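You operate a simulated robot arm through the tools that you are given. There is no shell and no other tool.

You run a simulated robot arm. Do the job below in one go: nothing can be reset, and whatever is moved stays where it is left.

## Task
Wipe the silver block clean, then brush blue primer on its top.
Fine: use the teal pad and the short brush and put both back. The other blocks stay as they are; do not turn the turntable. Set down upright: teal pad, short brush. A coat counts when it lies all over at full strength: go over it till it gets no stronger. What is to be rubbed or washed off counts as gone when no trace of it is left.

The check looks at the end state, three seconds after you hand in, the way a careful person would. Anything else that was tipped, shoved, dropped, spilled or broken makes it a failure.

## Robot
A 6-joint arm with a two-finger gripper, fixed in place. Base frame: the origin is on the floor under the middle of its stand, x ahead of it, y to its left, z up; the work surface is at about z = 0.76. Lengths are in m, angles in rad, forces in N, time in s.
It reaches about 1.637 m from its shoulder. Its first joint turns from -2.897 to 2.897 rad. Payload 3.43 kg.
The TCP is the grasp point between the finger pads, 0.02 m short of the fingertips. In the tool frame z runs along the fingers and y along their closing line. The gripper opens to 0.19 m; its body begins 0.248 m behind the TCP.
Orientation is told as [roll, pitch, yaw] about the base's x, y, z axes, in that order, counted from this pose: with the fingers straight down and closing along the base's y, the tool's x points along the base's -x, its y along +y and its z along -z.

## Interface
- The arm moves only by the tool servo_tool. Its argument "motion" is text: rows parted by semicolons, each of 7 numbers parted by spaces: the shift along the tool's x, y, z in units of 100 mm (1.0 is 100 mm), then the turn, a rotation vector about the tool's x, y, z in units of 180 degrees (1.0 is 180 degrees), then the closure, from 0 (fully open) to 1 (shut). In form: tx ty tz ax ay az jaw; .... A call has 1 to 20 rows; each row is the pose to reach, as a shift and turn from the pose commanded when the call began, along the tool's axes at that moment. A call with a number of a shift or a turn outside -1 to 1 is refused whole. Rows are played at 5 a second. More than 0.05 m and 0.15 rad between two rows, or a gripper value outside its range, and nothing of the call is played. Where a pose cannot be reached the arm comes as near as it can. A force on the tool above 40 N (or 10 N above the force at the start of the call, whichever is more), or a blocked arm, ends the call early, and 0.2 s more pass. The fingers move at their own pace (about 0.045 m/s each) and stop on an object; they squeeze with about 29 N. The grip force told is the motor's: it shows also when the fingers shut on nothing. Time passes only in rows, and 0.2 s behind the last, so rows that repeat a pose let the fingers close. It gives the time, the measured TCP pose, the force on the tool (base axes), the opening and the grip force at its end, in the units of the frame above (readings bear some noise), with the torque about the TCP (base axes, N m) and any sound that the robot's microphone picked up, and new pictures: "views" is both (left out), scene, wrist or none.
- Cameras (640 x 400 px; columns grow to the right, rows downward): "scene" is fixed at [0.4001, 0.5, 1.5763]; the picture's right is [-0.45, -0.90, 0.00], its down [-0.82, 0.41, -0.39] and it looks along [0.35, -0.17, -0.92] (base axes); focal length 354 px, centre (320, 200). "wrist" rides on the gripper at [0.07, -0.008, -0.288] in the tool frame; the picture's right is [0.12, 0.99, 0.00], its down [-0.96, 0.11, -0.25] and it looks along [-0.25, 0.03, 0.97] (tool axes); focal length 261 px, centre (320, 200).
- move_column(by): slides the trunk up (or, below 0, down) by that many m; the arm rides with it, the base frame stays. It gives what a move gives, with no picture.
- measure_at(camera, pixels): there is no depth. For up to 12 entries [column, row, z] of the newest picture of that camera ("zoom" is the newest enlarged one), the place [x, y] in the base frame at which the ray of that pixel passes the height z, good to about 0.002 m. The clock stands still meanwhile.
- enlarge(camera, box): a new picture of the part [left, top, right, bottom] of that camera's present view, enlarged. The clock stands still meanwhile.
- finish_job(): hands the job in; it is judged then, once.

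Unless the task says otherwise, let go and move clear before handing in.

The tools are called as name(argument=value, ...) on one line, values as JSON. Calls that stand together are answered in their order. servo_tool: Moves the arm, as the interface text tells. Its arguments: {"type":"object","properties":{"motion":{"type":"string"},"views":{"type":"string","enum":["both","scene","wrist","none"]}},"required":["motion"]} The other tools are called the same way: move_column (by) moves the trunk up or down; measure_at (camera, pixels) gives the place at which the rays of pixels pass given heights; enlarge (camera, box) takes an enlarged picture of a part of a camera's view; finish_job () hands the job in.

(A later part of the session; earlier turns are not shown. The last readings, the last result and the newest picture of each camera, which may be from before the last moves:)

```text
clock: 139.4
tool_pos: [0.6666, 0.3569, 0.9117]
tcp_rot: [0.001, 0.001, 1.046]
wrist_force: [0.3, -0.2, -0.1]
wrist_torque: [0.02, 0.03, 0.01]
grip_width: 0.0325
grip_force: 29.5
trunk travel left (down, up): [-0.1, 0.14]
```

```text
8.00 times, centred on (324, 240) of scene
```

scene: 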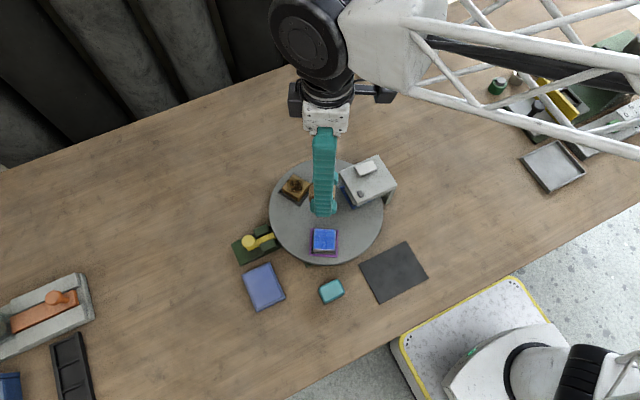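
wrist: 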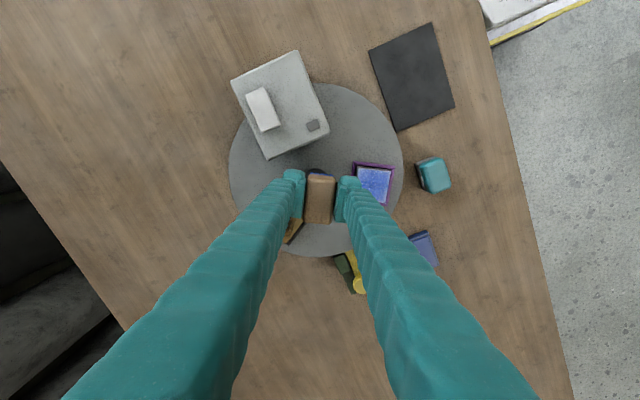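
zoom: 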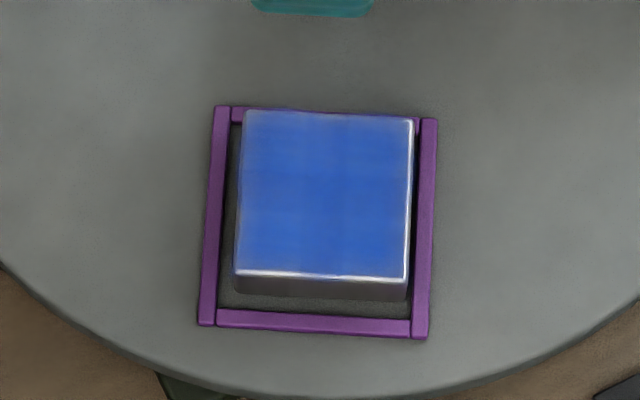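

The coat looks just as strong as before the reload, suggesting saturation. To compare from the same clear viewpoint, I'll go back to above the blue pad and enlarge the block.

servo_tool(motion="-0.2 0.29 0 0 0 0 1; -0.4 0.58 0 0 0 0 1; -0.6 0.88 0 0 0 0 1; -0.6 0.88 0 0 0 0 1", views="none")

servo_tool(motion="-0.2 0.29 0 0 0 0 1; -0.4 0.58 0 0 0 0 1; -0.62 0.877 0 0 0 0 1; -0.62 0.877 0 0 0 0 1", views="both")

enlarge(camera="wrist", box=[234, 50, 290, 114])

enlarge(camera="wrist", box=[240, 60, 284, 104])

```text
clock: 140.4
tool_pos: [0.6207, 0.4538, 0.9116]
tcp_rot: [0.0, 0.0, 1.045]
wrist_force: [-0.7, 0.2, -1.1]
wrist_torque: [0.0, -0.05, -0.03]
grip_width: 0.0326
grip_force: 28.5
trunk travel left (down, up): [-0.1, 0.14]
```

```text
clock: 141.4
tool_pos: [0.5756, 0.5519, 0.9113]
tcp_rot: [-0.001, 0.001, 1.045]
wrist_force: [-0.2, 0.1, -1.0]
wrist_torque: [-0.01, -0.01, -0.01]
grip_width: 0.0327
grip_force: 28.9
trunk travel left (down, up): [-0.1, 0.14]
```

scene: 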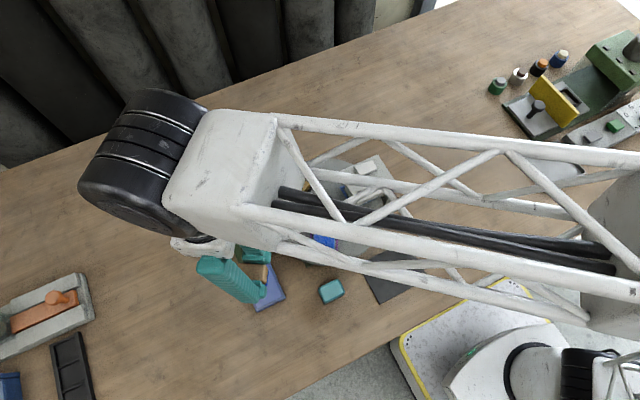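
wrist: 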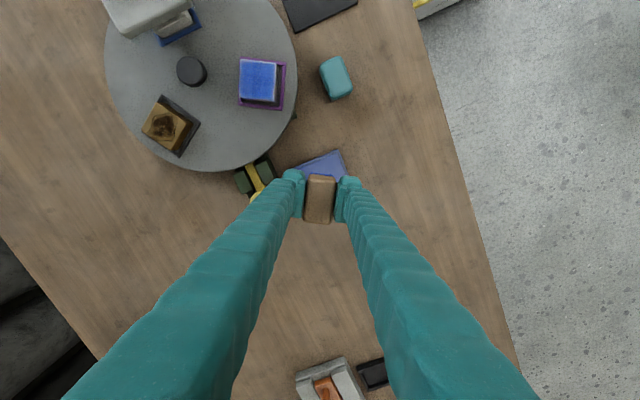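

```text
6.25 times, centred on (262, 82) of wrist
```

zoom: 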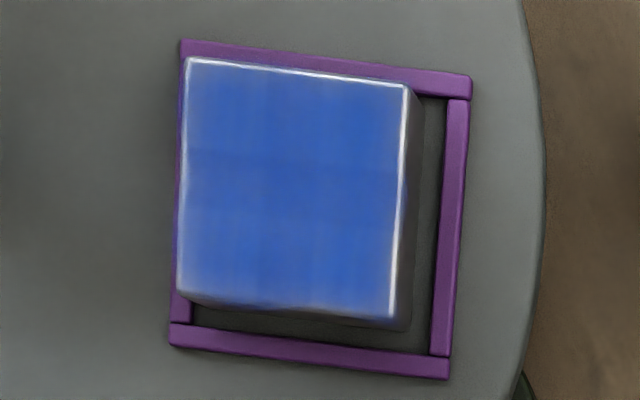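

```text
9.09 times, centred on (262, 82) of wrist
```

zoom: 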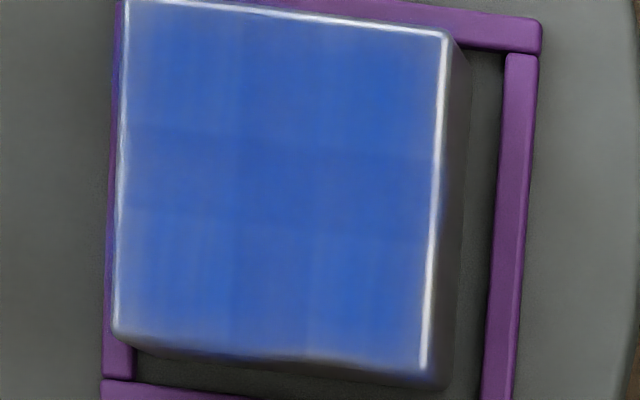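

From this view the coat shows a 3×3 pattern with the middle slightly deeper than the corners, so the outer parts need more. I'll reload here and then work the outer areas with larger sideways offsets.

servo_tool(motion="0 0 0.3 0 0 0 1; 0 0 0.6 0 0 0 1; 0 0 0.82 0 0 0 1; 0 0 0.84 0 0 0 1; 0 0 0.84 0 0 0 1", views="none")

servo_tool(motion="0 0 0.005 0 0 0 1; 0 0 0.01 0 0 0 1; 0 0 0.01 0 0 0 1", views="none")

servo_tool(motion="0 0 0.005 0 0 0 1; 0 0 0.008 0 0 0 1; 0 0 0.008 0 0 0 1", views="none")

```text
clock: 142.6
tool_pos: [0.5751, 0.5523, 0.8275]
tcp_rot: [-0.001, 0.001, 1.045]
wrist_force: [-0.6, -0.5, -0.7]
wrist_torque: [0.01, 0.04, 0.0]
grip_width: 0.0327
grip_force: 29.3
trunk travel left (down, up): [-0.1, 0.14]
```

```text
clock: 143.4
tool_pos: [0.5762, 0.5523, 0.8261]
tcp_rot: [-0.001, 0.001, 1.044]
wrist_force: [-0.3, 0.4, 0.2]
wrist_torque: [-0.02, 0.0, 0.0]
grip_width: 0.0331
grip_force: 29.1
trunk travel left (down, up): [-0.1, 0.14]
```

```text
clock: 144.2
tool_pos: [0.5748, 0.5529, 0.8246]
tcp_rot: [0.001, 0.0, 1.045]
wrist_force: [-0.3, 0.0, -1.5]
wrist_torque: [0.0, -0.02, 0.01]
grip_width: 0.0325
grip_force: 28.9
trunk travel left (down, up): [-0.1, 0.14]
```

servo_tool(motion="0 0 0.005 0 0 0 1; 0 0 0.005 0 0 0 1", views="none")

servo_tool(motion="0 0 0.005 0 0 0 1; 0 0 0.005 0 0 0 1", views="none")

```text
clock: 144.8
tool_pos: [0.5761, 0.5516, 0.826]
tcp_rot: [0.0, 0.0, 1.046]
wrist_force: [0.0, 0.5, -0.8]
wrist_torque: [-0.01, 0.04, -0.01]
grip_width: 0.0326
grip_force: 28.9
trunk travel left (down, up): [-0.1, 0.14]
```

```text
clock: 145.4
tool_pos: [0.5767, 0.5508, 0.8249]
tcp_rot: [0.0, 0.001, 1.046]
wrist_force: [0.3, -0.7, 1.3]
wrist_torque: [0.07, 0.0, 0.0]
grip_width: 0.0328
grip_force: 29.0
trunk travel left (down, up): [-0.1, 0.14]
```

servo_tool(motion="0 0 0.005 0 0 0 1; 0 0 0.005 0 0 0 1; 0 0 0.005 0 0 0 1; 0 0 -0.02 0 0 0 1; 0 0 -0.02 0 0 0 1; 0 0 0.005 0 0 0 1; 0 0 0.005 0 0 0 1", views="none")

```text
clock: 147.0
tool_pos: [0.5762, 0.5522, 0.825]
tcp_rot: [0.001, -0.001, 1.045]
wrist_force: [-0.7, -1.4, 7.9]
wrist_torque: [0.02, 0.06, -0.01]
grip_width: 0.0325
grip_force: 29.1
trunk travel left (down, up): [-0.1, 0.14]
```

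Brush loaded (7.9 N). I'll lift and return to above the block centre.

servo_tool(motion="0 0 -0.1 0 0 0 1; 0 0 -0.4 0 0 0 1; 0 0 -0.7 0 0 0 1; 0 0 -0.87 0 0 0 1; 0 0 -0.87 0 0 0 1", views="none")

servo_tool(motion="0.2 -0.15 0 0 0 0 1; 0.4 -0.3 0 0 0 0 1; 0.64 -0.48 0 0 0 0 1; 0.64 -0.48 0 0 0 0 1", views="none")

servo_tool(motion="0.2 -0.15 0 0 0 0 1; 0.4 -0.3 0 0 0 0 1; 0.64 -0.48 0 0 0 0 1; 0.77 -0.48 0.2 0 0 0 1; 0.77 -0.48 0.37 0 0 0 1; 0.77 -0.48 0.37 0 0 0 1", views="both")

enlarge(camera="wrist", box=[256, 130, 384, 210])

```text
clock: 148.2
tool_pos: [0.5768, 0.5518, 0.9107]
tcp_rot: [0.001, -0.002, 1.045]
wrist_force: [-0.3, -0.1, 0.2]
wrist_torque: [0.03, 0.0, 0.0]
grip_width: 0.0327
grip_force: 29.3
trunk travel left (down, up): [-0.1, 0.14]
```

```text
clock: 149.2
tool_pos: [0.5844, 0.4723, 0.9106]
tcp_rot: [0.001, 0.001, 1.047]
wrist_force: [-0.3, 0.4, -0.5]
wrist_torque: [-0.02, 0.02, 0.01]
grip_width: 0.0328
grip_force: 28.8
trunk travel left (down, up): [-0.1, 0.14]
```

```text
clock: 150.6
tool_pos: [0.5884, 0.3819, 0.8751]
tcp_rot: [0.0, 0.0, 1.045]
wrist_force: [-0.3, 0.0, -1.8]
wrist_torque: [0.03, 0.02, -0.01]
grip_width: 0.0327
grip_force: 29.2
trunk travel left (down, up): [-0.1, 0.14]
```

scene: 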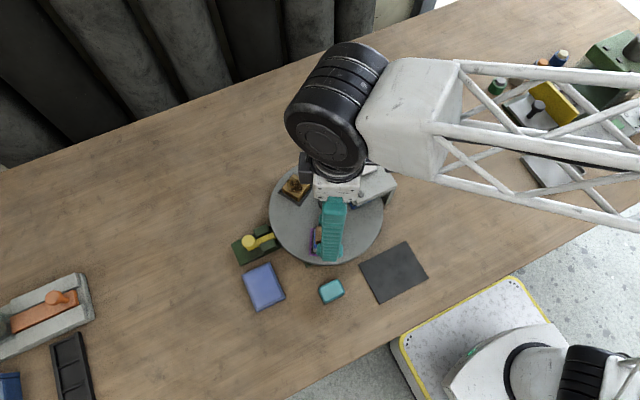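
wrist: 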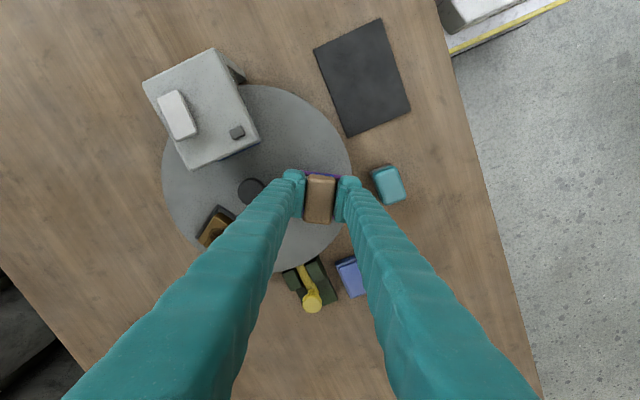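

```text
5.00 times, centred on (320, 170) of wrist
```

zoom: 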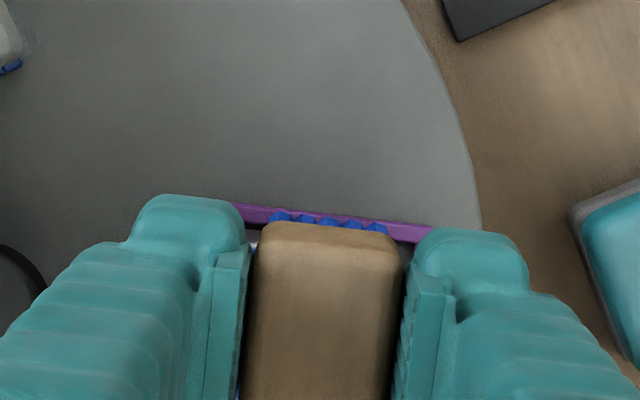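

Bristles are now shifted 13 mm toward the tool +x side and just above the block. I'll find contact and stroke.

servo_tool(motion="0 0 0.01 0 0 0 1; 0 0 0.015 0 0 0 1; 0 0 0.015 0 0 0 1", views="none")

servo_tool(motion="0 0 0.005 0 0 0 1; 0 0 0.008 0 0 0 1; 0 0 0.008 0 0 0 1", views="none")

```text
clock: 151.4
tool_pos: [0.5884, 0.3824, 0.8727]
tcp_rot: [-0.001, -0.001, 1.046]
wrist_force: [-0.2, -0.4, -1.7]
wrist_torque: [0.04, -0.01, -0.01]
grip_width: 0.0328
grip_force: 28.5
trunk travel left (down, up): [-0.1, 0.14]
```

```text
clock: 152.2
tool_pos: [0.5876, 0.3809, 0.8717]
tcp_rot: [0.0, -0.001, 1.047]
wrist_force: [0.3, -0.8, -0.8]
wrist_torque: [-0.02, 0.02, -0.03]
grip_width: 0.0327
grip_force: 28.9
trunk travel left (down, up): [-0.1, 0.14]
```

servo_tool(motion="0 0 0.005 0 0 0 1; 0 0 0.005 0 0 0 1", views="none")

servo_tool(motion="0 0 0.005 0 0 0 1; 0 0 0.005 0 0 0 1", views="none")

```text
clock: 152.8
tool_pos: [0.5888, 0.3811, 0.8726]
tcp_rot: [0.0, -0.001, 1.045]
wrist_force: [0.4, 0.7, 1.2]
wrist_torque: [0.04, -0.07, -0.01]
grip_width: 0.0327
grip_force: 28.8
trunk travel left (down, up): [-0.1, 0.14]
```

```text
clock: 153.4
tool_pos: [0.5883, 0.3816, 0.8714]
tcp_rot: [0.0, 0.001, 1.045]
wrist_force: [-1.2, 0.3, 11.8]
wrist_torque: [0.03, -0.02, -0.03]
grip_width: 0.0328
grip_force: 28.7
trunk travel left (down, up): [-0.1, 0.14]
```

11.8 N contact. I'll stroke radially here several times.

servo_tool(motion="0 0.06 -0.001 0 0 0 1; 0 0.12 -0.001 0 0 0 1; 0 0.18 -0.001 0 0 0 1; 0 0.12 -0.001 0 0 0 1; 0 0.06 0 0 0 0 1; 0 0 0 0 0 0 1; 0 -0.06 0 0 0 0 1; 0 -0.12 0 0 0 0 1; 0 -0.18 0 0 0 0 1; 0 -0.12 0 0 0 0 1; 0 -0.06 0 0 0 0 1; 0 0 0 0 0 0 1; 0 0.06 0.001 0 0 0 1; 0 0.12 0.001 0 0 0 1; 0 0.18 0.001 0 0 0 1; 0 0.12 0.001 0 0 0 1; 0 0.06 0.001 0 0 0 1; 0 0 0.001 0 0 0 1", views="none")

servo_tool(motion="0 -0.06 0 0 0 0 1; 0 -0.12 0 0 0 0 1; 0 -0.18 0 0 0 0 1; 0 -0.12 0 0 0 0 1; 0 -0.06 0 0 0 0 1; 0 0 0 0 0 0 1; 0 0.06 0.001 0 0 0 1; 0 0.12 0.001 0 0 0 1; 0 0.18 0.001 0 0 0 1; 0 0.12 0.001 0 0 0 1; 0 0.06 0.001 0 0 0 1; 0 0 0.001 0 0 0 1; 0 -0.06 0.001 0 0 0 1; 0 -0.12 0.001 0 0 0 1; 0 -0.18 0.001 0 0 0 1; 0 -0.12 0.001 0 0 0 1; 0 -0.06 0.001 0 0 0 1; 0 0 0.001 0 0 0 1", views="none")

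servo_tool(motion="0 0 -0.05 0 0 0 1; -0.13 0 -0.05 0 0 0 1; -0.26 0 -0.05 0 0 0 1; -0.26 0 0 0 0 0 1; -0.26 0 0 0 0 0 1", views="both")

```text
clock: 157.2
tool_pos: [0.5887, 0.3821, 0.8722]
tcp_rot: [0.0, -0.001, 1.047]
wrist_force: [-10.8, 2.9, 16.0]
wrist_torque: [0.14, 0.34, -0.03]
grip_width: 0.0329
grip_force: 29.1
trunk travel left (down, up): [-0.1, 0.14]
```

```text
clock: 161.0
tool_pos: [0.5888, 0.3819, 0.8692]
tcp_rot: [0.0, 0.001, 1.048]
wrist_force: [2.7, -2.4, 6.4]
wrist_torque: [-0.06, -0.08, 0.02]
grip_width: 0.0327
grip_force: 28.9
trunk travel left (down, up): [-0.1, 0.14]
```

```text
clock: 162.2
tool_pos: [0.6013, 0.4054, 0.8719]
tcp_rot: [-0.001, 0.001, 1.046]
wrist_force: [-1.0, 0.7, 4.2]
wrist_torque: [-0.01, 0.05, -0.01]
grip_width: 0.0326
grip_force: 29.0
trunk travel left (down, up): [-0.1, 0.14]
```

scene: 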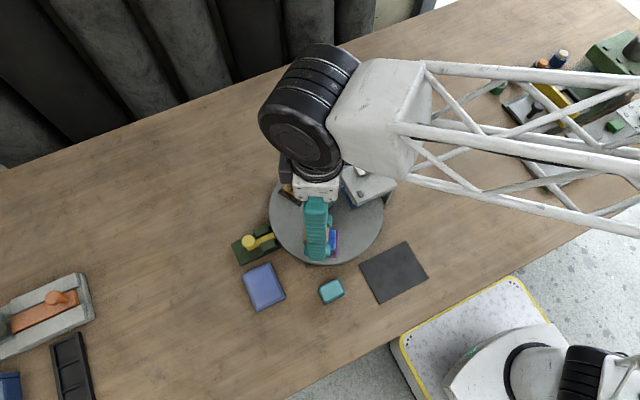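
wrist: 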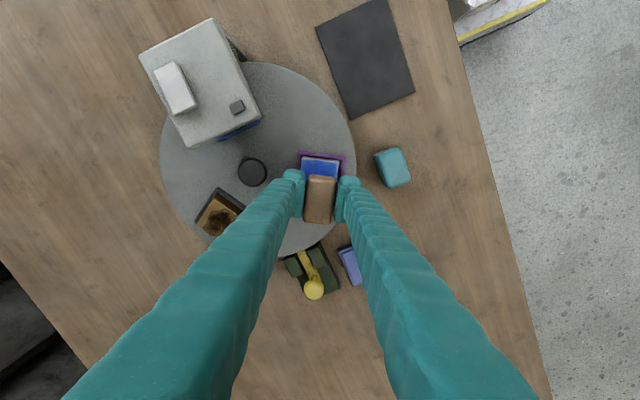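

Now on the opposite side (tool −x, 13 mm) with 4 N contact. I'll press slightly more and stroke.

servo_tool(motion="0 0 0.003 0 0 0 1; 0 0.06 0.003 0 0 0 1; 0 0.12 0.003 0 0 0 1; 0 0.18 0.003 0 0 0 1; 0 0.12 0.003 0 0 0 1; 0 0.06 0.003 0 0 0 1; 0 0 0.003 0 0 0 1; 0 -0.06 0.004 0 0 0 1; 0 -0.12 0.004 0 0 0 1; 0 -0.18 0.004 0 0 0 1; 0 -0.12 0.004 0 0 0 1; 0 -0.06 0.004 0 0 0 1; 0 0 0.004 0 0 0 1; 0 0.06 0.004 0 0 0 1; 0 0.12 0.004 0 0 0 1; 0 0.18 0.004 0 0 0 1; 0 0.12 0.004 0 0 0 1; 0 0.06 0.004 0 0 0 1; 0 0 0.004 0 0 0 1", views="none")

servo_tool(motion="0 -0.06 0 0 0 0 1; 0 -0.12 0 0 0 0 1; 0 -0.18 0 0 0 0 1; 0 -0.12 0 0 0 0 1; 0 -0.06 0 0 0 0 1; 0 0 0 0 0 0 1; 0 0.06 0.001 0 0 0 1; 0 0.12 0.001 0 0 0 1; 0 0.18 0.001 0 0 0 1; 0 0.12 0.001 0 0 0 1; 0 0.06 0.001 0 0 0 1; 0 0 0.001 0 0 0 1; 0 -0.06 0.001 0 0 0 1; 0 -0.12 0.001 0 0 0 1; 0 -0.18 0.001 0 0 0 1; 0 -0.12 0.001 0 0 0 1; 0 -0.06 0.001 0 0 0 1; 0 0 0.001 0 0 0 1", views="none")

servo_tool(motion="0 0 -0.1 0 0 0 1; 0 0 -0.4 0 0 0 1; 0 -0.3 -0.4 0 0 0 1; 0 -0.6 -0.4 0 0 0 1; 0 -0.8 -0.4 0 0 0 1; 0 -0.8 -0.4 0 0 0 1", views="both")

enlarge(camera="scene", box=[308, 225, 340, 255])

enlarge(camera="scene", box=[284, 215, 364, 265])

```text
clock: 166.2
tool_pos: [0.5998, 0.4043, 0.8705]
tcp_rot: [-0.002, 0.0, 1.046]
wrist_force: [-6.0, 3.7, 10.9]
wrist_torque: [0.17, 0.26, -0.01]
grip_width: 0.0327
grip_force: 28.8
trunk travel left (down, up): [-0.1, 0.14]
```

```text
clock: 170.0
tool_pos: [0.6006, 0.405, 0.8694]
tcp_rot: [0.0, -0.002, 1.048]
wrist_force: [0.8, 0.4, 4.5]
wrist_torque: [0.13, 0.03, 0.08]
grip_width: 0.0326
grip_force: 29.1
trunk travel left (down, up): [-0.1, 0.14]
```

```text
clock: 171.4
tool_pos: [0.6703, 0.3645, 0.9092]
tcp_rot: [0.001, -0.001, 1.047]
wrist_force: [-0.3, 0.0, -0.5]
wrist_torque: [-0.04, 0.03, -0.02]
grip_width: 0.0328
grip_force: 29.3
trunk travel left (down, up): [-0.1, 0.14]
```

scene: 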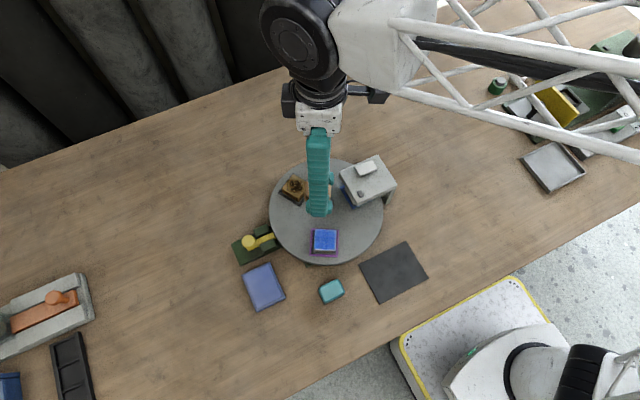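
wrist: 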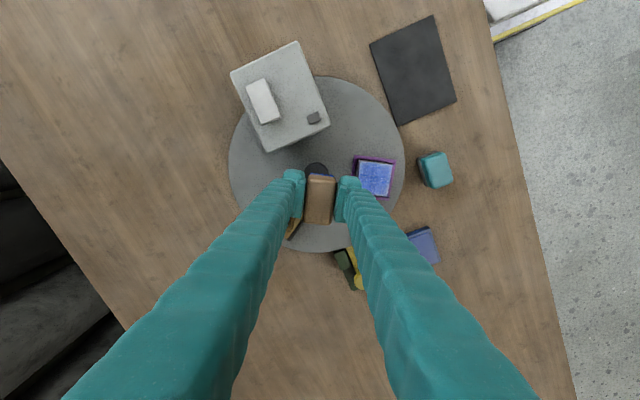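

```text
13.33 times, centred on (324, 240) of scene
```

zoom: 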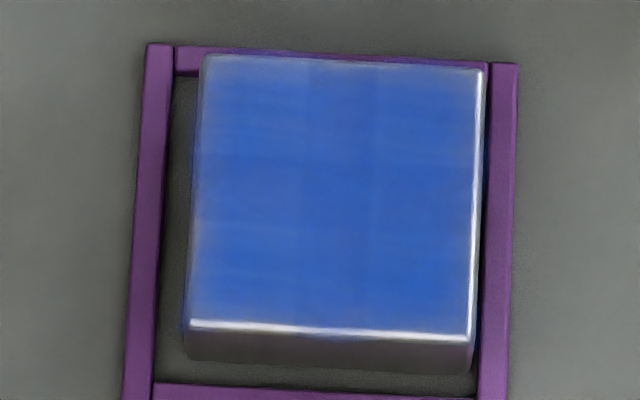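

```text
8.00 times, centred on (324, 240) of scene
```

zoom: 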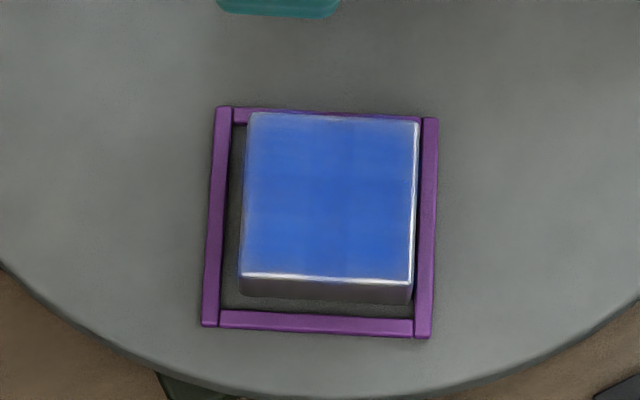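

The coat looks unchanged by another loaded pass on both sides. I'll compare again from the same viewpoint above the blue pad.

servo_tool(motion="-0.2 0.29 0 0 0 0 1; -0.4 0.58 0 0 0 0 1; -0.57 0.88 0 0 0 0 1; -0.57 0.88 0 0 0 0 1", views="none")

servo_tool(motion="-0.2 0.29 -0.02 0 0 0 1; -0.4 0.58 -0.02 0 0 0 1; -0.58 0.877 -0.02 0 0 0 1; -0.58 0.877 -0.02 0 0 0 1", views="both")

enlarge(camera="wrist", box=[234, 50, 290, 114])

enlarge(camera="wrist", box=[240, 60, 284, 104])

```text
clock: 172.4
tool_pos: [0.6237, 0.4581, 0.9108]
tcp_rot: [0.0, 0.001, 1.045]
wrist_force: [-0.4, -0.4, -1.0]
wrist_torque: [-0.01, 0.01, 0.01]
grip_width: 0.0328
grip_force: 28.7
trunk travel left (down, up): [-0.1, 0.14]
```

```text
clock: 173.4
tool_pos: [0.5769, 0.551, 0.9124]
tcp_rot: [0.0, -0.001, 1.046]
wrist_force: [0.4, -0.1, -0.5]
wrist_torque: [-0.01, 0.02, 0.0]
grip_width: 0.0329
grip_force: 28.5
trunk travel left (down, up): [-0.1, 0.14]
```

scene: 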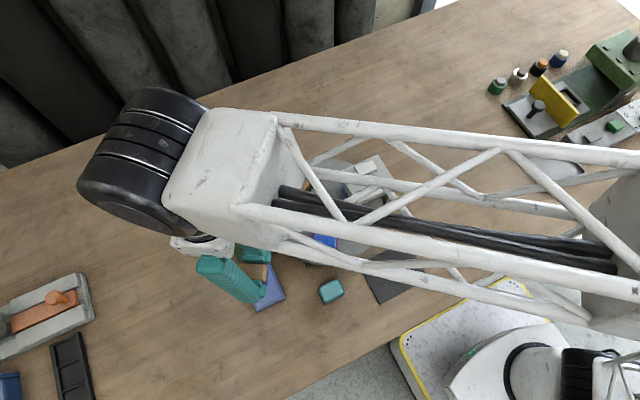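
wrist: 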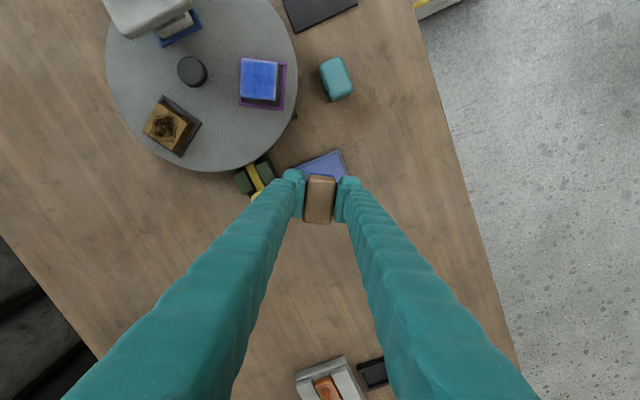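

```text
6.25 times, centred on (262, 82) of wrist
```

zoom: 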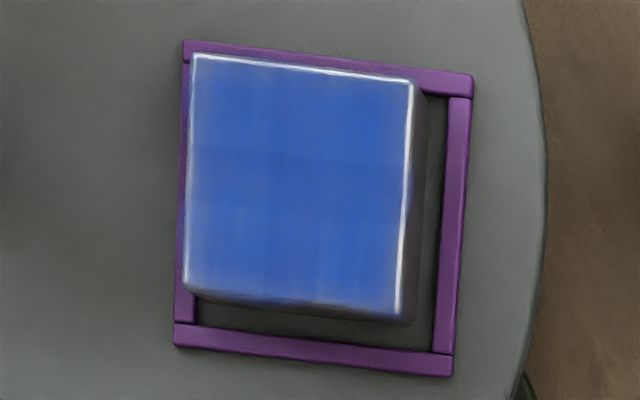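

```text
9.09 times, centred on (262, 82) of wrist
```

zoom: 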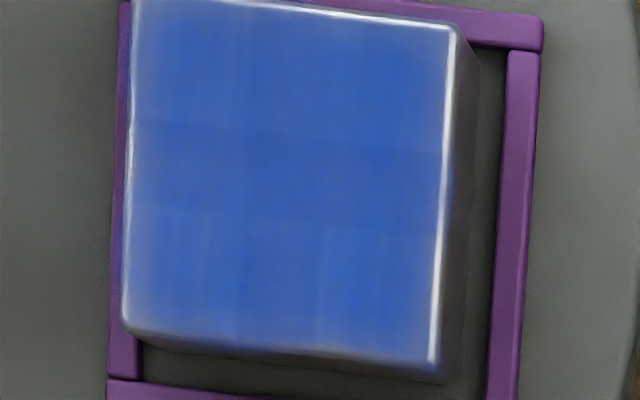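

The appearance is identical to before the extra passes, so the coat is at full strength. Now I'll return the brush: rotate back by −60° while moving along +x.

servo_tool(motion="-0.05 -0.08 0 0 0 0.04 1; -0.1 -0.16 0 0 0 0.08 1; -0.15 -0.25 0 0 0 0.12 1; -0.2 -0.34 0 0 0 0.16 1; -0.25 -0.43 0 0 0 0.2 1; -0.3 -0.52 0 0 0 0.24 1; -0.35 -0.61 0 0 0 0.28 1; -0.4 -0.7 0 0 0 0.32 1; -0.45 -0.78 0 0 0 0.3333 1; -0.45 -0.78 0 0 0 0.3333 1", views="none")

```text
clock: 175.6
tool_pos: [0.6659, 0.552, 0.9128]
tcp_rot: [-0.001, 0.0, -0.001]
wrist_force: [0.3, 0.5, -2.0]
wrist_torque: [0.01, 0.01, 0.01]
grip_width: 0.0324
grip_force: 29.0
trunk travel left (down, up): [-0.1, 0.14]
```

Yaw 0 at (0.666, 0.552). I'll move to the brush's home spot (0.7614, 0.549) and look.

servo_tool(motion="-0.32 -0.01 0 0 0 0 1; -0.64 -0.02 0 0 0 0 1; -0.955 -0.025 0 0 0 0 1; -0.955 -0.025 0 0 0 0 1", views="both")

enlarge(camera="wrist", box=[256, 130, 384, 210])

```text
clock: 176.6
tool_pos: [0.7614, 0.548, 0.912]
tcp_rot: [-0.001, 0.0, -0.003]
wrist_force: [0.1, -0.2, -1.4]
wrist_torque: [-0.03, 0.0, 0.0]
grip_width: 0.0329
grip_force: 29.1
trunk travel left (down, up): [-0.1, 0.14]
```

scene: 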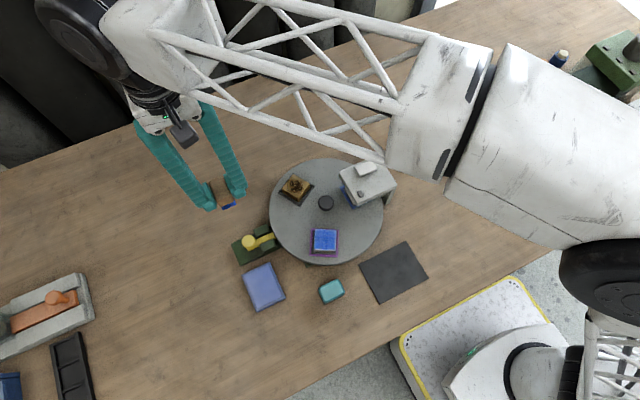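
wrist: 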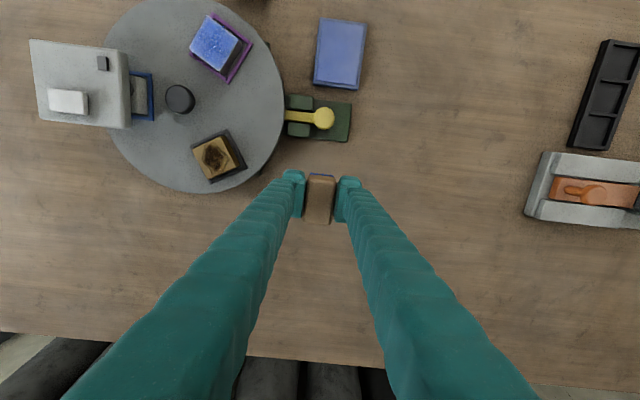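

```text
5.00 times, centred on (320, 170) of wrist
```

zoom: 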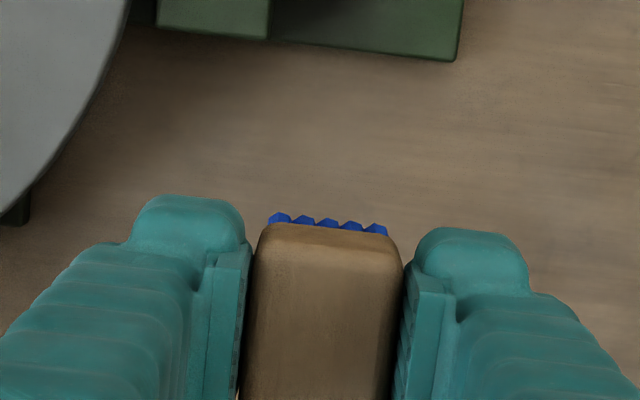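

The brush is over its home spot. I'll lower to about 0.814, then ease down to contact.

servo_tool(motion="0 0.005 0.3 0 0 0 1; 0 0.005 0.6 0 0 0 1; 0 0.005 0.85 0 0 0 1; 0 0.005 0.98 0 0 0 1; 0 0.005 0.98 0 0 0 1", views="none")

servo_tool(motion="0 0 0.02 0 0 0 1; 0 0 0.04 0 0 0 1; 0 0 0.05 0 0 0 1; 0 0 0.05 0 0 0 1", views="both")

enlarge(camera="scene", box=[205, 180, 285, 230])

enlarge(camera="scene", box=[308, 225, 340, 255])

```text
clock: 177.8
tool_pos: [0.7611, 0.5493, 0.8151]
tcp_rot: [0.002, 0.0, -0.002]
wrist_force: [-0.5, 0.6, 0.2]
wrist_torque: [0.0, 0.02, 0.02]
grip_width: 0.0329
grip_force: 28.9
trunk travel left (down, up): [-0.1, 0.14]
```

```text
clock: 178.8
tool_pos: [0.7606, 0.5489, 0.8093]
tcp_rot: [-0.001, 0.0, -0.002]
wrist_force: [-0.6, -0.4, 0.5]
wrist_torque: [-0.01, -0.01, -0.02]
grip_width: 0.0328
grip_force: 28.8
trunk travel left (down, up): [-0.1, 0.14]
```

scene: 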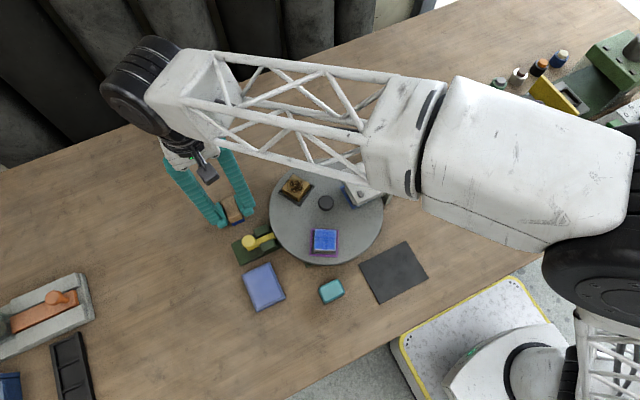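
wrist: 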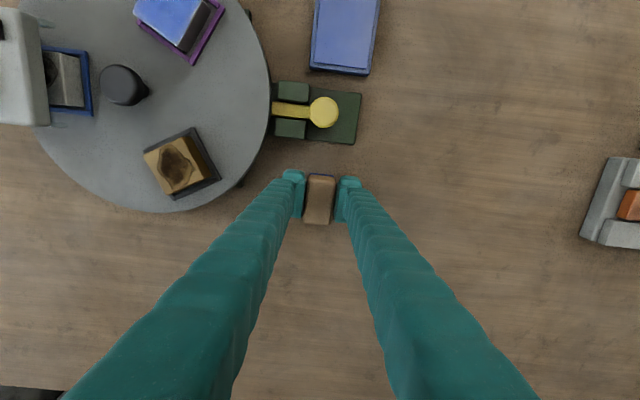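

```text
8.00 times, centred on (245, 205) of scene
```

zoom: 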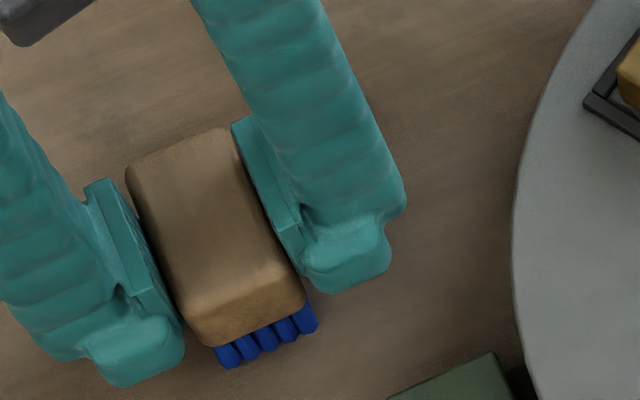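

```text
13.33 times, centred on (324, 240) of scene
```

zoom: 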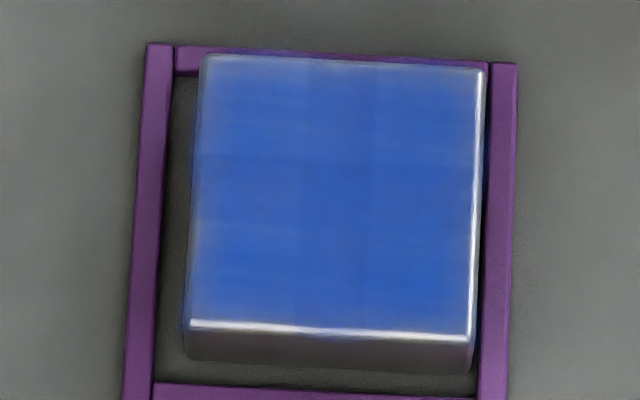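

The brush is upright just above the table, and the coat looks even. I'll ease down to contact.

servo_tool(motion="0 0 0.01 0 0 0 1; 0 0 0.01 0 0 0 1", views="none")

servo_tool(motion="0 0 0.01 0 0 0 1; 0 0 0.01 0 0 0 1", views="none")

servo_tool(motion="0 0 0.005 0 0 0 1; 0 0 0.005 0 0 0 1", views="none")

```text
clock: 179.4
tool_pos: [0.7618, 0.5499, 0.8088]
tcp_rot: [0.001, -0.001, -0.001]
wrist_force: [0.1, 0.3, -1.3]
wrist_torque: [-0.01, 0.03, 0.0]
grip_width: 0.0325
grip_force: 29.3
trunk travel left (down, up): [-0.1, 0.14]
```

```text
clock: 180.0
tool_pos: [0.762, 0.5502, 0.8074]
tcp_rot: [0.002, -0.001, -0.002]
wrist_force: [0.3, 0.7, -1.4]
wrist_torque: [0.01, -0.01, 0.02]
grip_width: 0.0327
grip_force: 29.5
trunk travel left (down, up): [-0.1, 0.14]
```

```text
clock: 180.6
tool_pos: [0.7616, 0.5489, 0.8068]
tcp_rot: [0.002, 0.0, -0.001]
wrist_force: [-0.5, 0.0, -1.2]
wrist_torque: [-0.04, 0.02, 0.0]
grip_width: 0.0328
grip_force: 29.5
trunk travel left (down, up): [-0.1, 0.14]
```

servo_tool(motion="0 0 0.005 0 0 0 1; 0 0 0.005 0 0 0 1", views="none")

servo_tool(motion="0 0 0.005 0 0 0 1; 0 0 0.005 0 0 0 1", views="none")

servo_tool(motion="0 0 0.005 0 0 0 1; 0 0 0.005 0 0 0 1", views="none")

```text
clock: 181.2
tool_pos: [0.7611, 0.5495, 0.8061]
tcp_rot: [0.0, -0.001, -0.002]
wrist_force: [1.0, 0.2, 1.1]
wrist_torque: [-0.01, -0.06, 0.02]
grip_width: 0.0328
grip_force: 28.8
trunk travel left (down, up): [-0.1, 0.14]
```

```text
clock: 181.8
tool_pos: [0.7619, 0.5497, 0.8057]
tcp_rot: [0.0, 0.0, 0.0]
wrist_force: [-1.1, -0.2, 6.2]
wrist_torque: [-0.05, -0.09, 0.03]
grip_width: 0.0328
grip_force: 29.2
trunk travel left (down, up): [-0.1, 0.14]
```

```text
clock: 182.4
tool_pos: [0.7613, 0.5482, 0.808]
tcp_rot: [0.0, -0.001, 0.0]
wrist_force: [-1.3, -0.9, 14.3]
wrist_torque: [-0.05, -0.02, -0.01]
grip_width: 0.0324
grip_force: 29.3
trunk travel left (down, up): [-0.1, 0.14]
```

Firm contact at the table (14 N). I'll back off half a millimetre, open the fingers and lift away.

servo_tool(motion="0 0 -0.005 0 0 0 1; 0 0 -0.005 0 0 0 0.75; 0 0 -0.005 0 0 0 0.66; 0 0 -0.005 0 0 0 0.66; 0 0 -0.005 0 0 0 0.66; 0 0 -0.2 0 0 0 0.66; 0 0 -0.5 0 0 0 0.66; 0 0 -0.8 0 0 0 0.66; 0 0 -1.0 0 0 0 0.66; 0 0 -1.0 0 0 0 0.66", views="both")

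enlarge(camera="scene", box=[205, 180, 285, 230])

enlarge(camera="wrist", box=[256, 130, 384, 210])

```text
clock: 184.6
tool_pos: [0.7619, 0.5497, 0.9053]
tcp_rot: [0.0, 0.0, -0.001]
wrist_force: [0.4, 0.5, -0.4]
wrist_torque: [-0.03, -0.01, 0.0]
grip_width: 0.0646
grip_force: 0.0
trunk travel left (down, up): [-0.1, 0.14]
```

scene: 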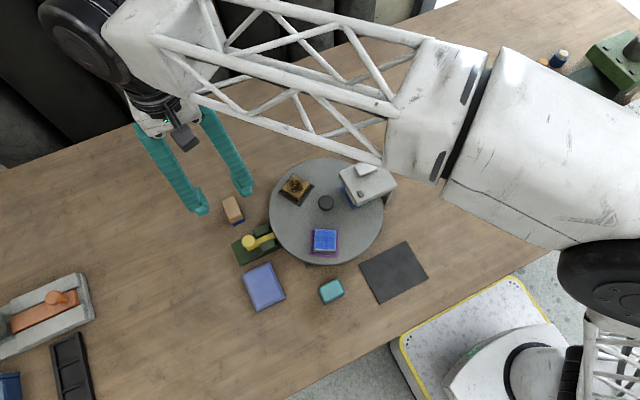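
wrist: 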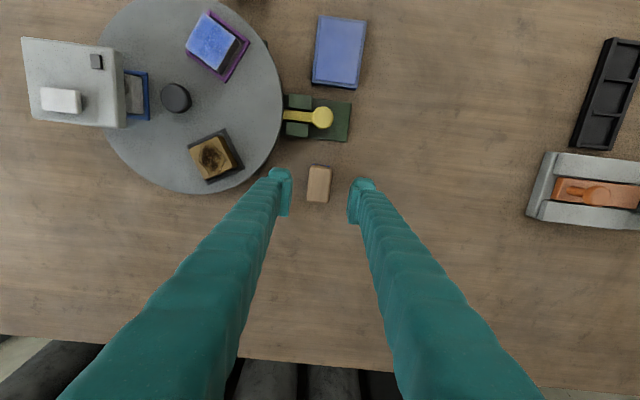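

```text
8.00 times, centred on (245, 205) of scene
```

zoom: 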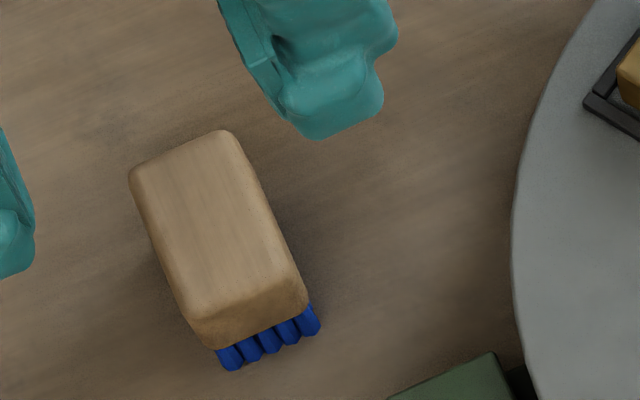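

```text
5.00 times, centred on (320, 170) of wrist
```

zoom: 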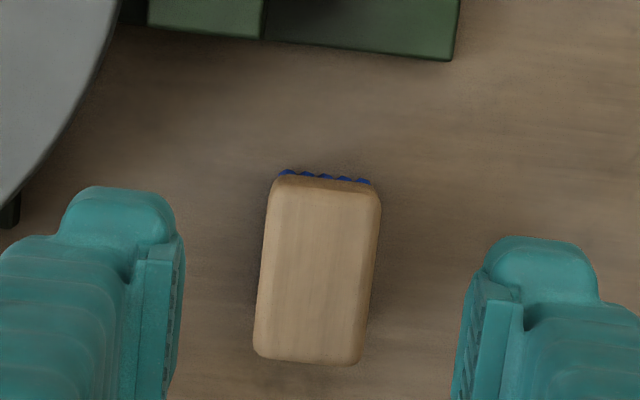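

The brush stands upright in its original spot (scene zoom matches the first view). I'll raise the arm and move over the turntable to inspect the block closely.

servo_tool(motion="0.1 -0.1 -0.4 0 0 0 0.5; 0.35 -0.35 -0.5 0 0 0 0.4; 0.6 -0.55 -0.5 0 0 0 0.3; 0.81 -0.75 -0.5 0 0 0 0.2; 0.81 -0.75 -0.5 0 0 0 0.2", views="none")

servo_tool(motion="0.25 -0.25 0 0 0 0 0.1; 0.5 -0.5 0 0 0 0 0; 0.81 -0.75 0 0 0 0 0; 0.81 -0.75 0 0 0 0 0; 0.81 -0.75 0 0 0 0 0", views="both")

enlarge(camera="wrist", box=[285, 140, 355, 210])

```text
clock: 185.8
tool_pos: [0.679, 0.4743, 0.9558]
tcp_rot: [0.0, -0.001, -0.001]
wrist_force: [-0.1, -0.6, 0.2]
wrist_torque: [0.03, 0.01, 0.01]
grip_width: 0.1518
grip_force: 0.0
trunk travel left (down, up): [-0.1, 0.14]
```

```text
clock: 187.0
tool_pos: [0.5987, 0.4012, 0.9545]
tcp_rot: [0.0, 0.0, -0.002]
wrist_force: [0.3, -0.1, 0.0]
wrist_torque: [0.04, 0.01, -0.01]
grip_width: 0.1901
grip_force: 0.1
trunk travel left (down, up): [-0.1, 0.14]
```

scene: 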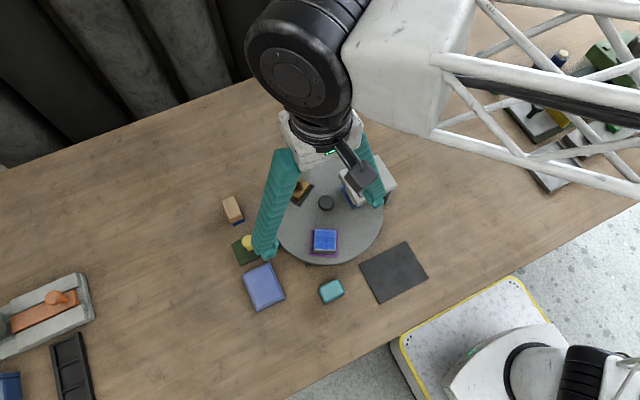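
wrist: 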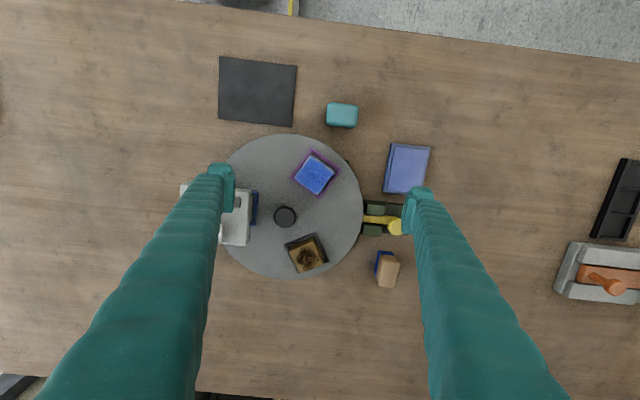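

```text
5.71 times, centred on (320, 175) of wrist
```

zoom: 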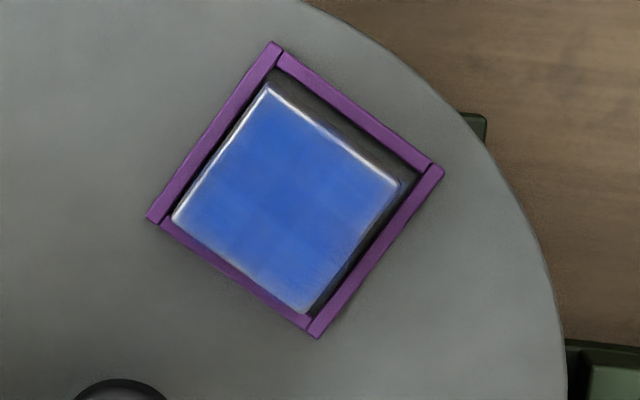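

enlarge(camera="wrist", box=[300, 155, 336, 195])

enlarge(camera="wrist", box=[304, 160, 330, 178])

enlarge(camera="wrist", box=[304, 174, 330, 192])

enlarge(camera="scene", box=[308, 225, 340, 255])

```text
10.00 times, centred on (318, 175) of wrist
```

zoom: 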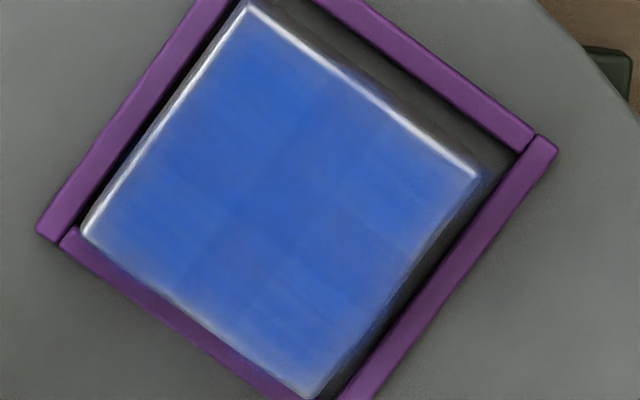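

```text
16.00 times, centred on (317, 169) of wrist
```

zoom: 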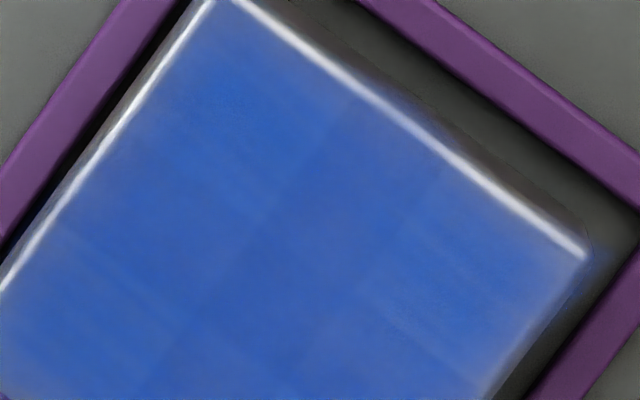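

```text
16.00 times, centred on (317, 183) of wrist
```

zoom: 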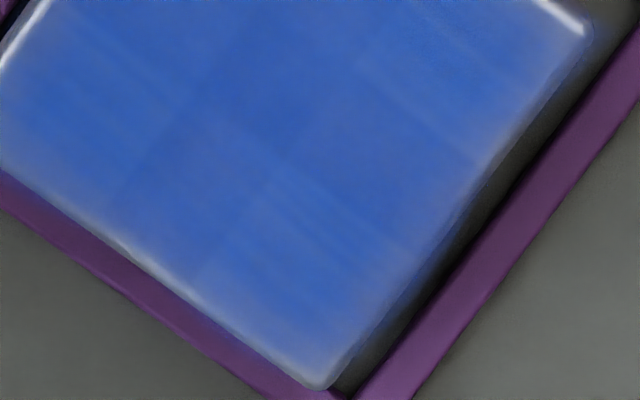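

```text
13.33 times, centred on (324, 240) of scene
```

zoom: 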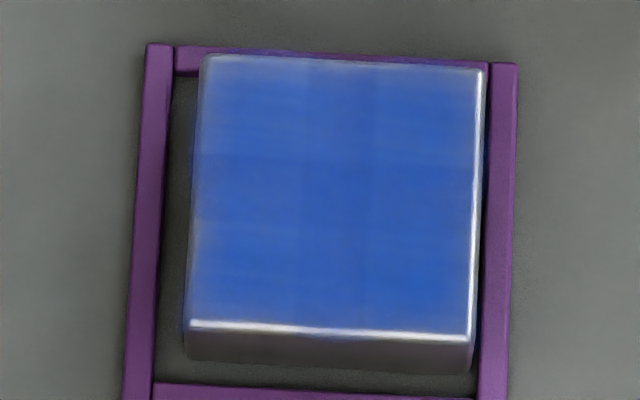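

The coat is even, with only the darker overlap bands in the middle that haven't changed since several passes ago. I'll check the blue pad, teal pad, lock and other blocks against their first views.

enlarge(camera="scene", box=[230, 260, 310, 310])

enlarge(camera="scene", box=[292, 265, 372, 315])

enlarge(camera="wrist", box=[200, 130, 420, 290])

enlarge(camera="scene", box=[205, 180, 285, 230])

```text
8.00 times, centred on (270, 285) of scene
```

zoom: 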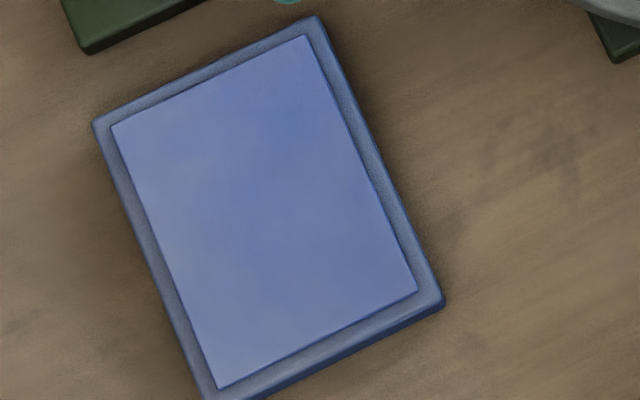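

```text
8.00 times, centred on (332, 290) of scene
```

zoom: 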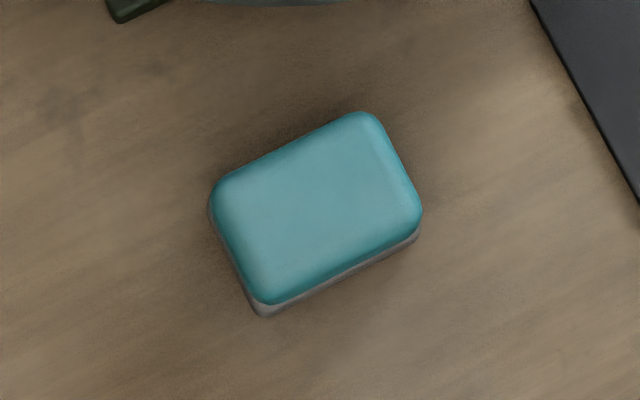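

```text
2.50 times, centred on (310, 210) of wrist
```

zoom: 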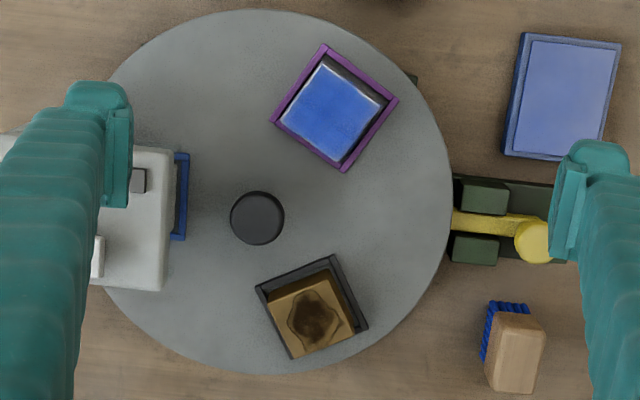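

```text
8.00 times, centred on (245, 205) of scene
```

zoom: 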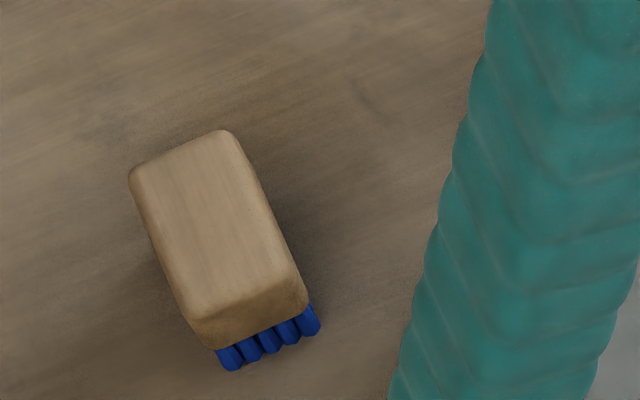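

Everything is where it was: blue pad, teal pad, brush, lock, brass block and turntable all match their first views. I'll lift the arm well clear and take a last look.

servo_tool(motion="0 -0.1 -0.3 0 0 0 0; -0.1 -0.3 -0.6 0 0 0 0; -0.3 -0.5 -0.9 0 0 0 0; -0.5 -0.8 -1.0 0 0 0 0; -0.7 -1.0 -1.0 0 0 0 0; -0.7 -1.0 -1.0 0 0 0 0", views="both")

enlarge(camera="scene", box=[220, 140, 440, 320])

enlarge(camera="wrist", box=[320, 80, 440, 180])

```text
clock: 188.4
tool_pos: [0.6689, 0.2993, 1.0556]
tcp_rot: [0.0, 0.001, -0.001]
wrist_force: [-0.3, 0.2, -0.2]
wrist_torque: [-0.01, 0.02, 0.03]
grip_width: 0.1902
grip_force: 0.0
trunk travel left (down, up): [-0.1, 0.14]
```

scene: 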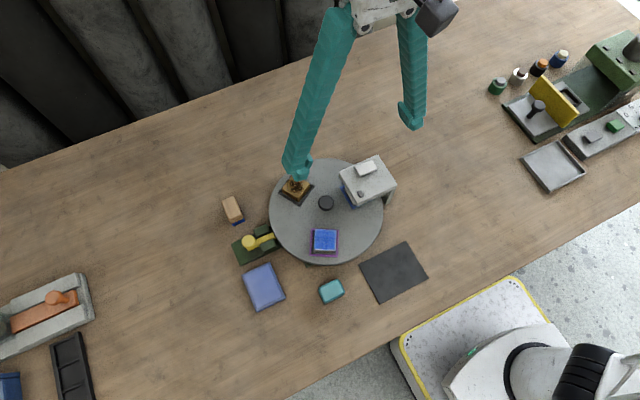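
wrist: 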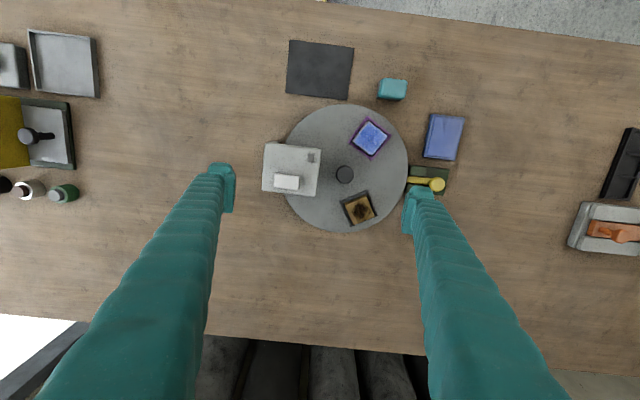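

```text
2.22 times, centred on (330, 230) of scene
```

zoom: 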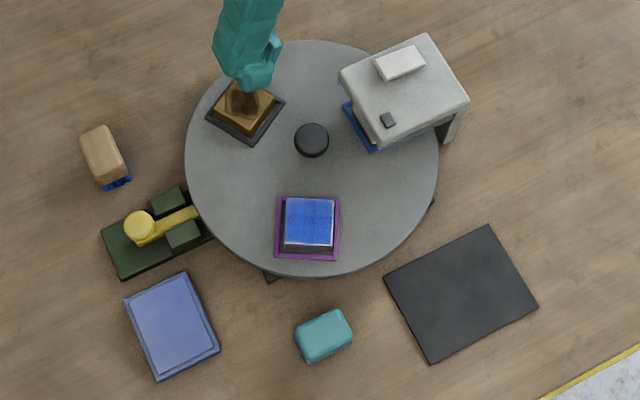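

```text
4.00 times, centred on (380, 130) of wrist
```

zoom: 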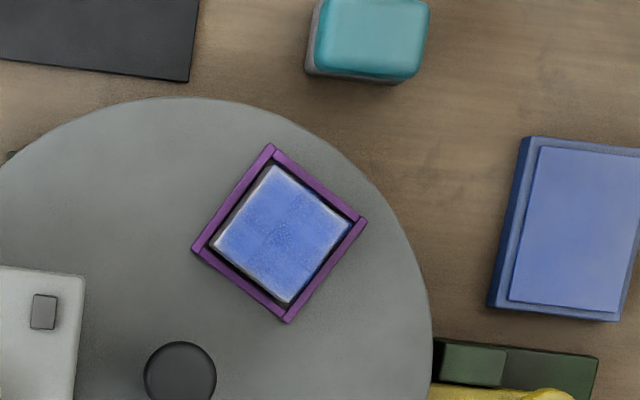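

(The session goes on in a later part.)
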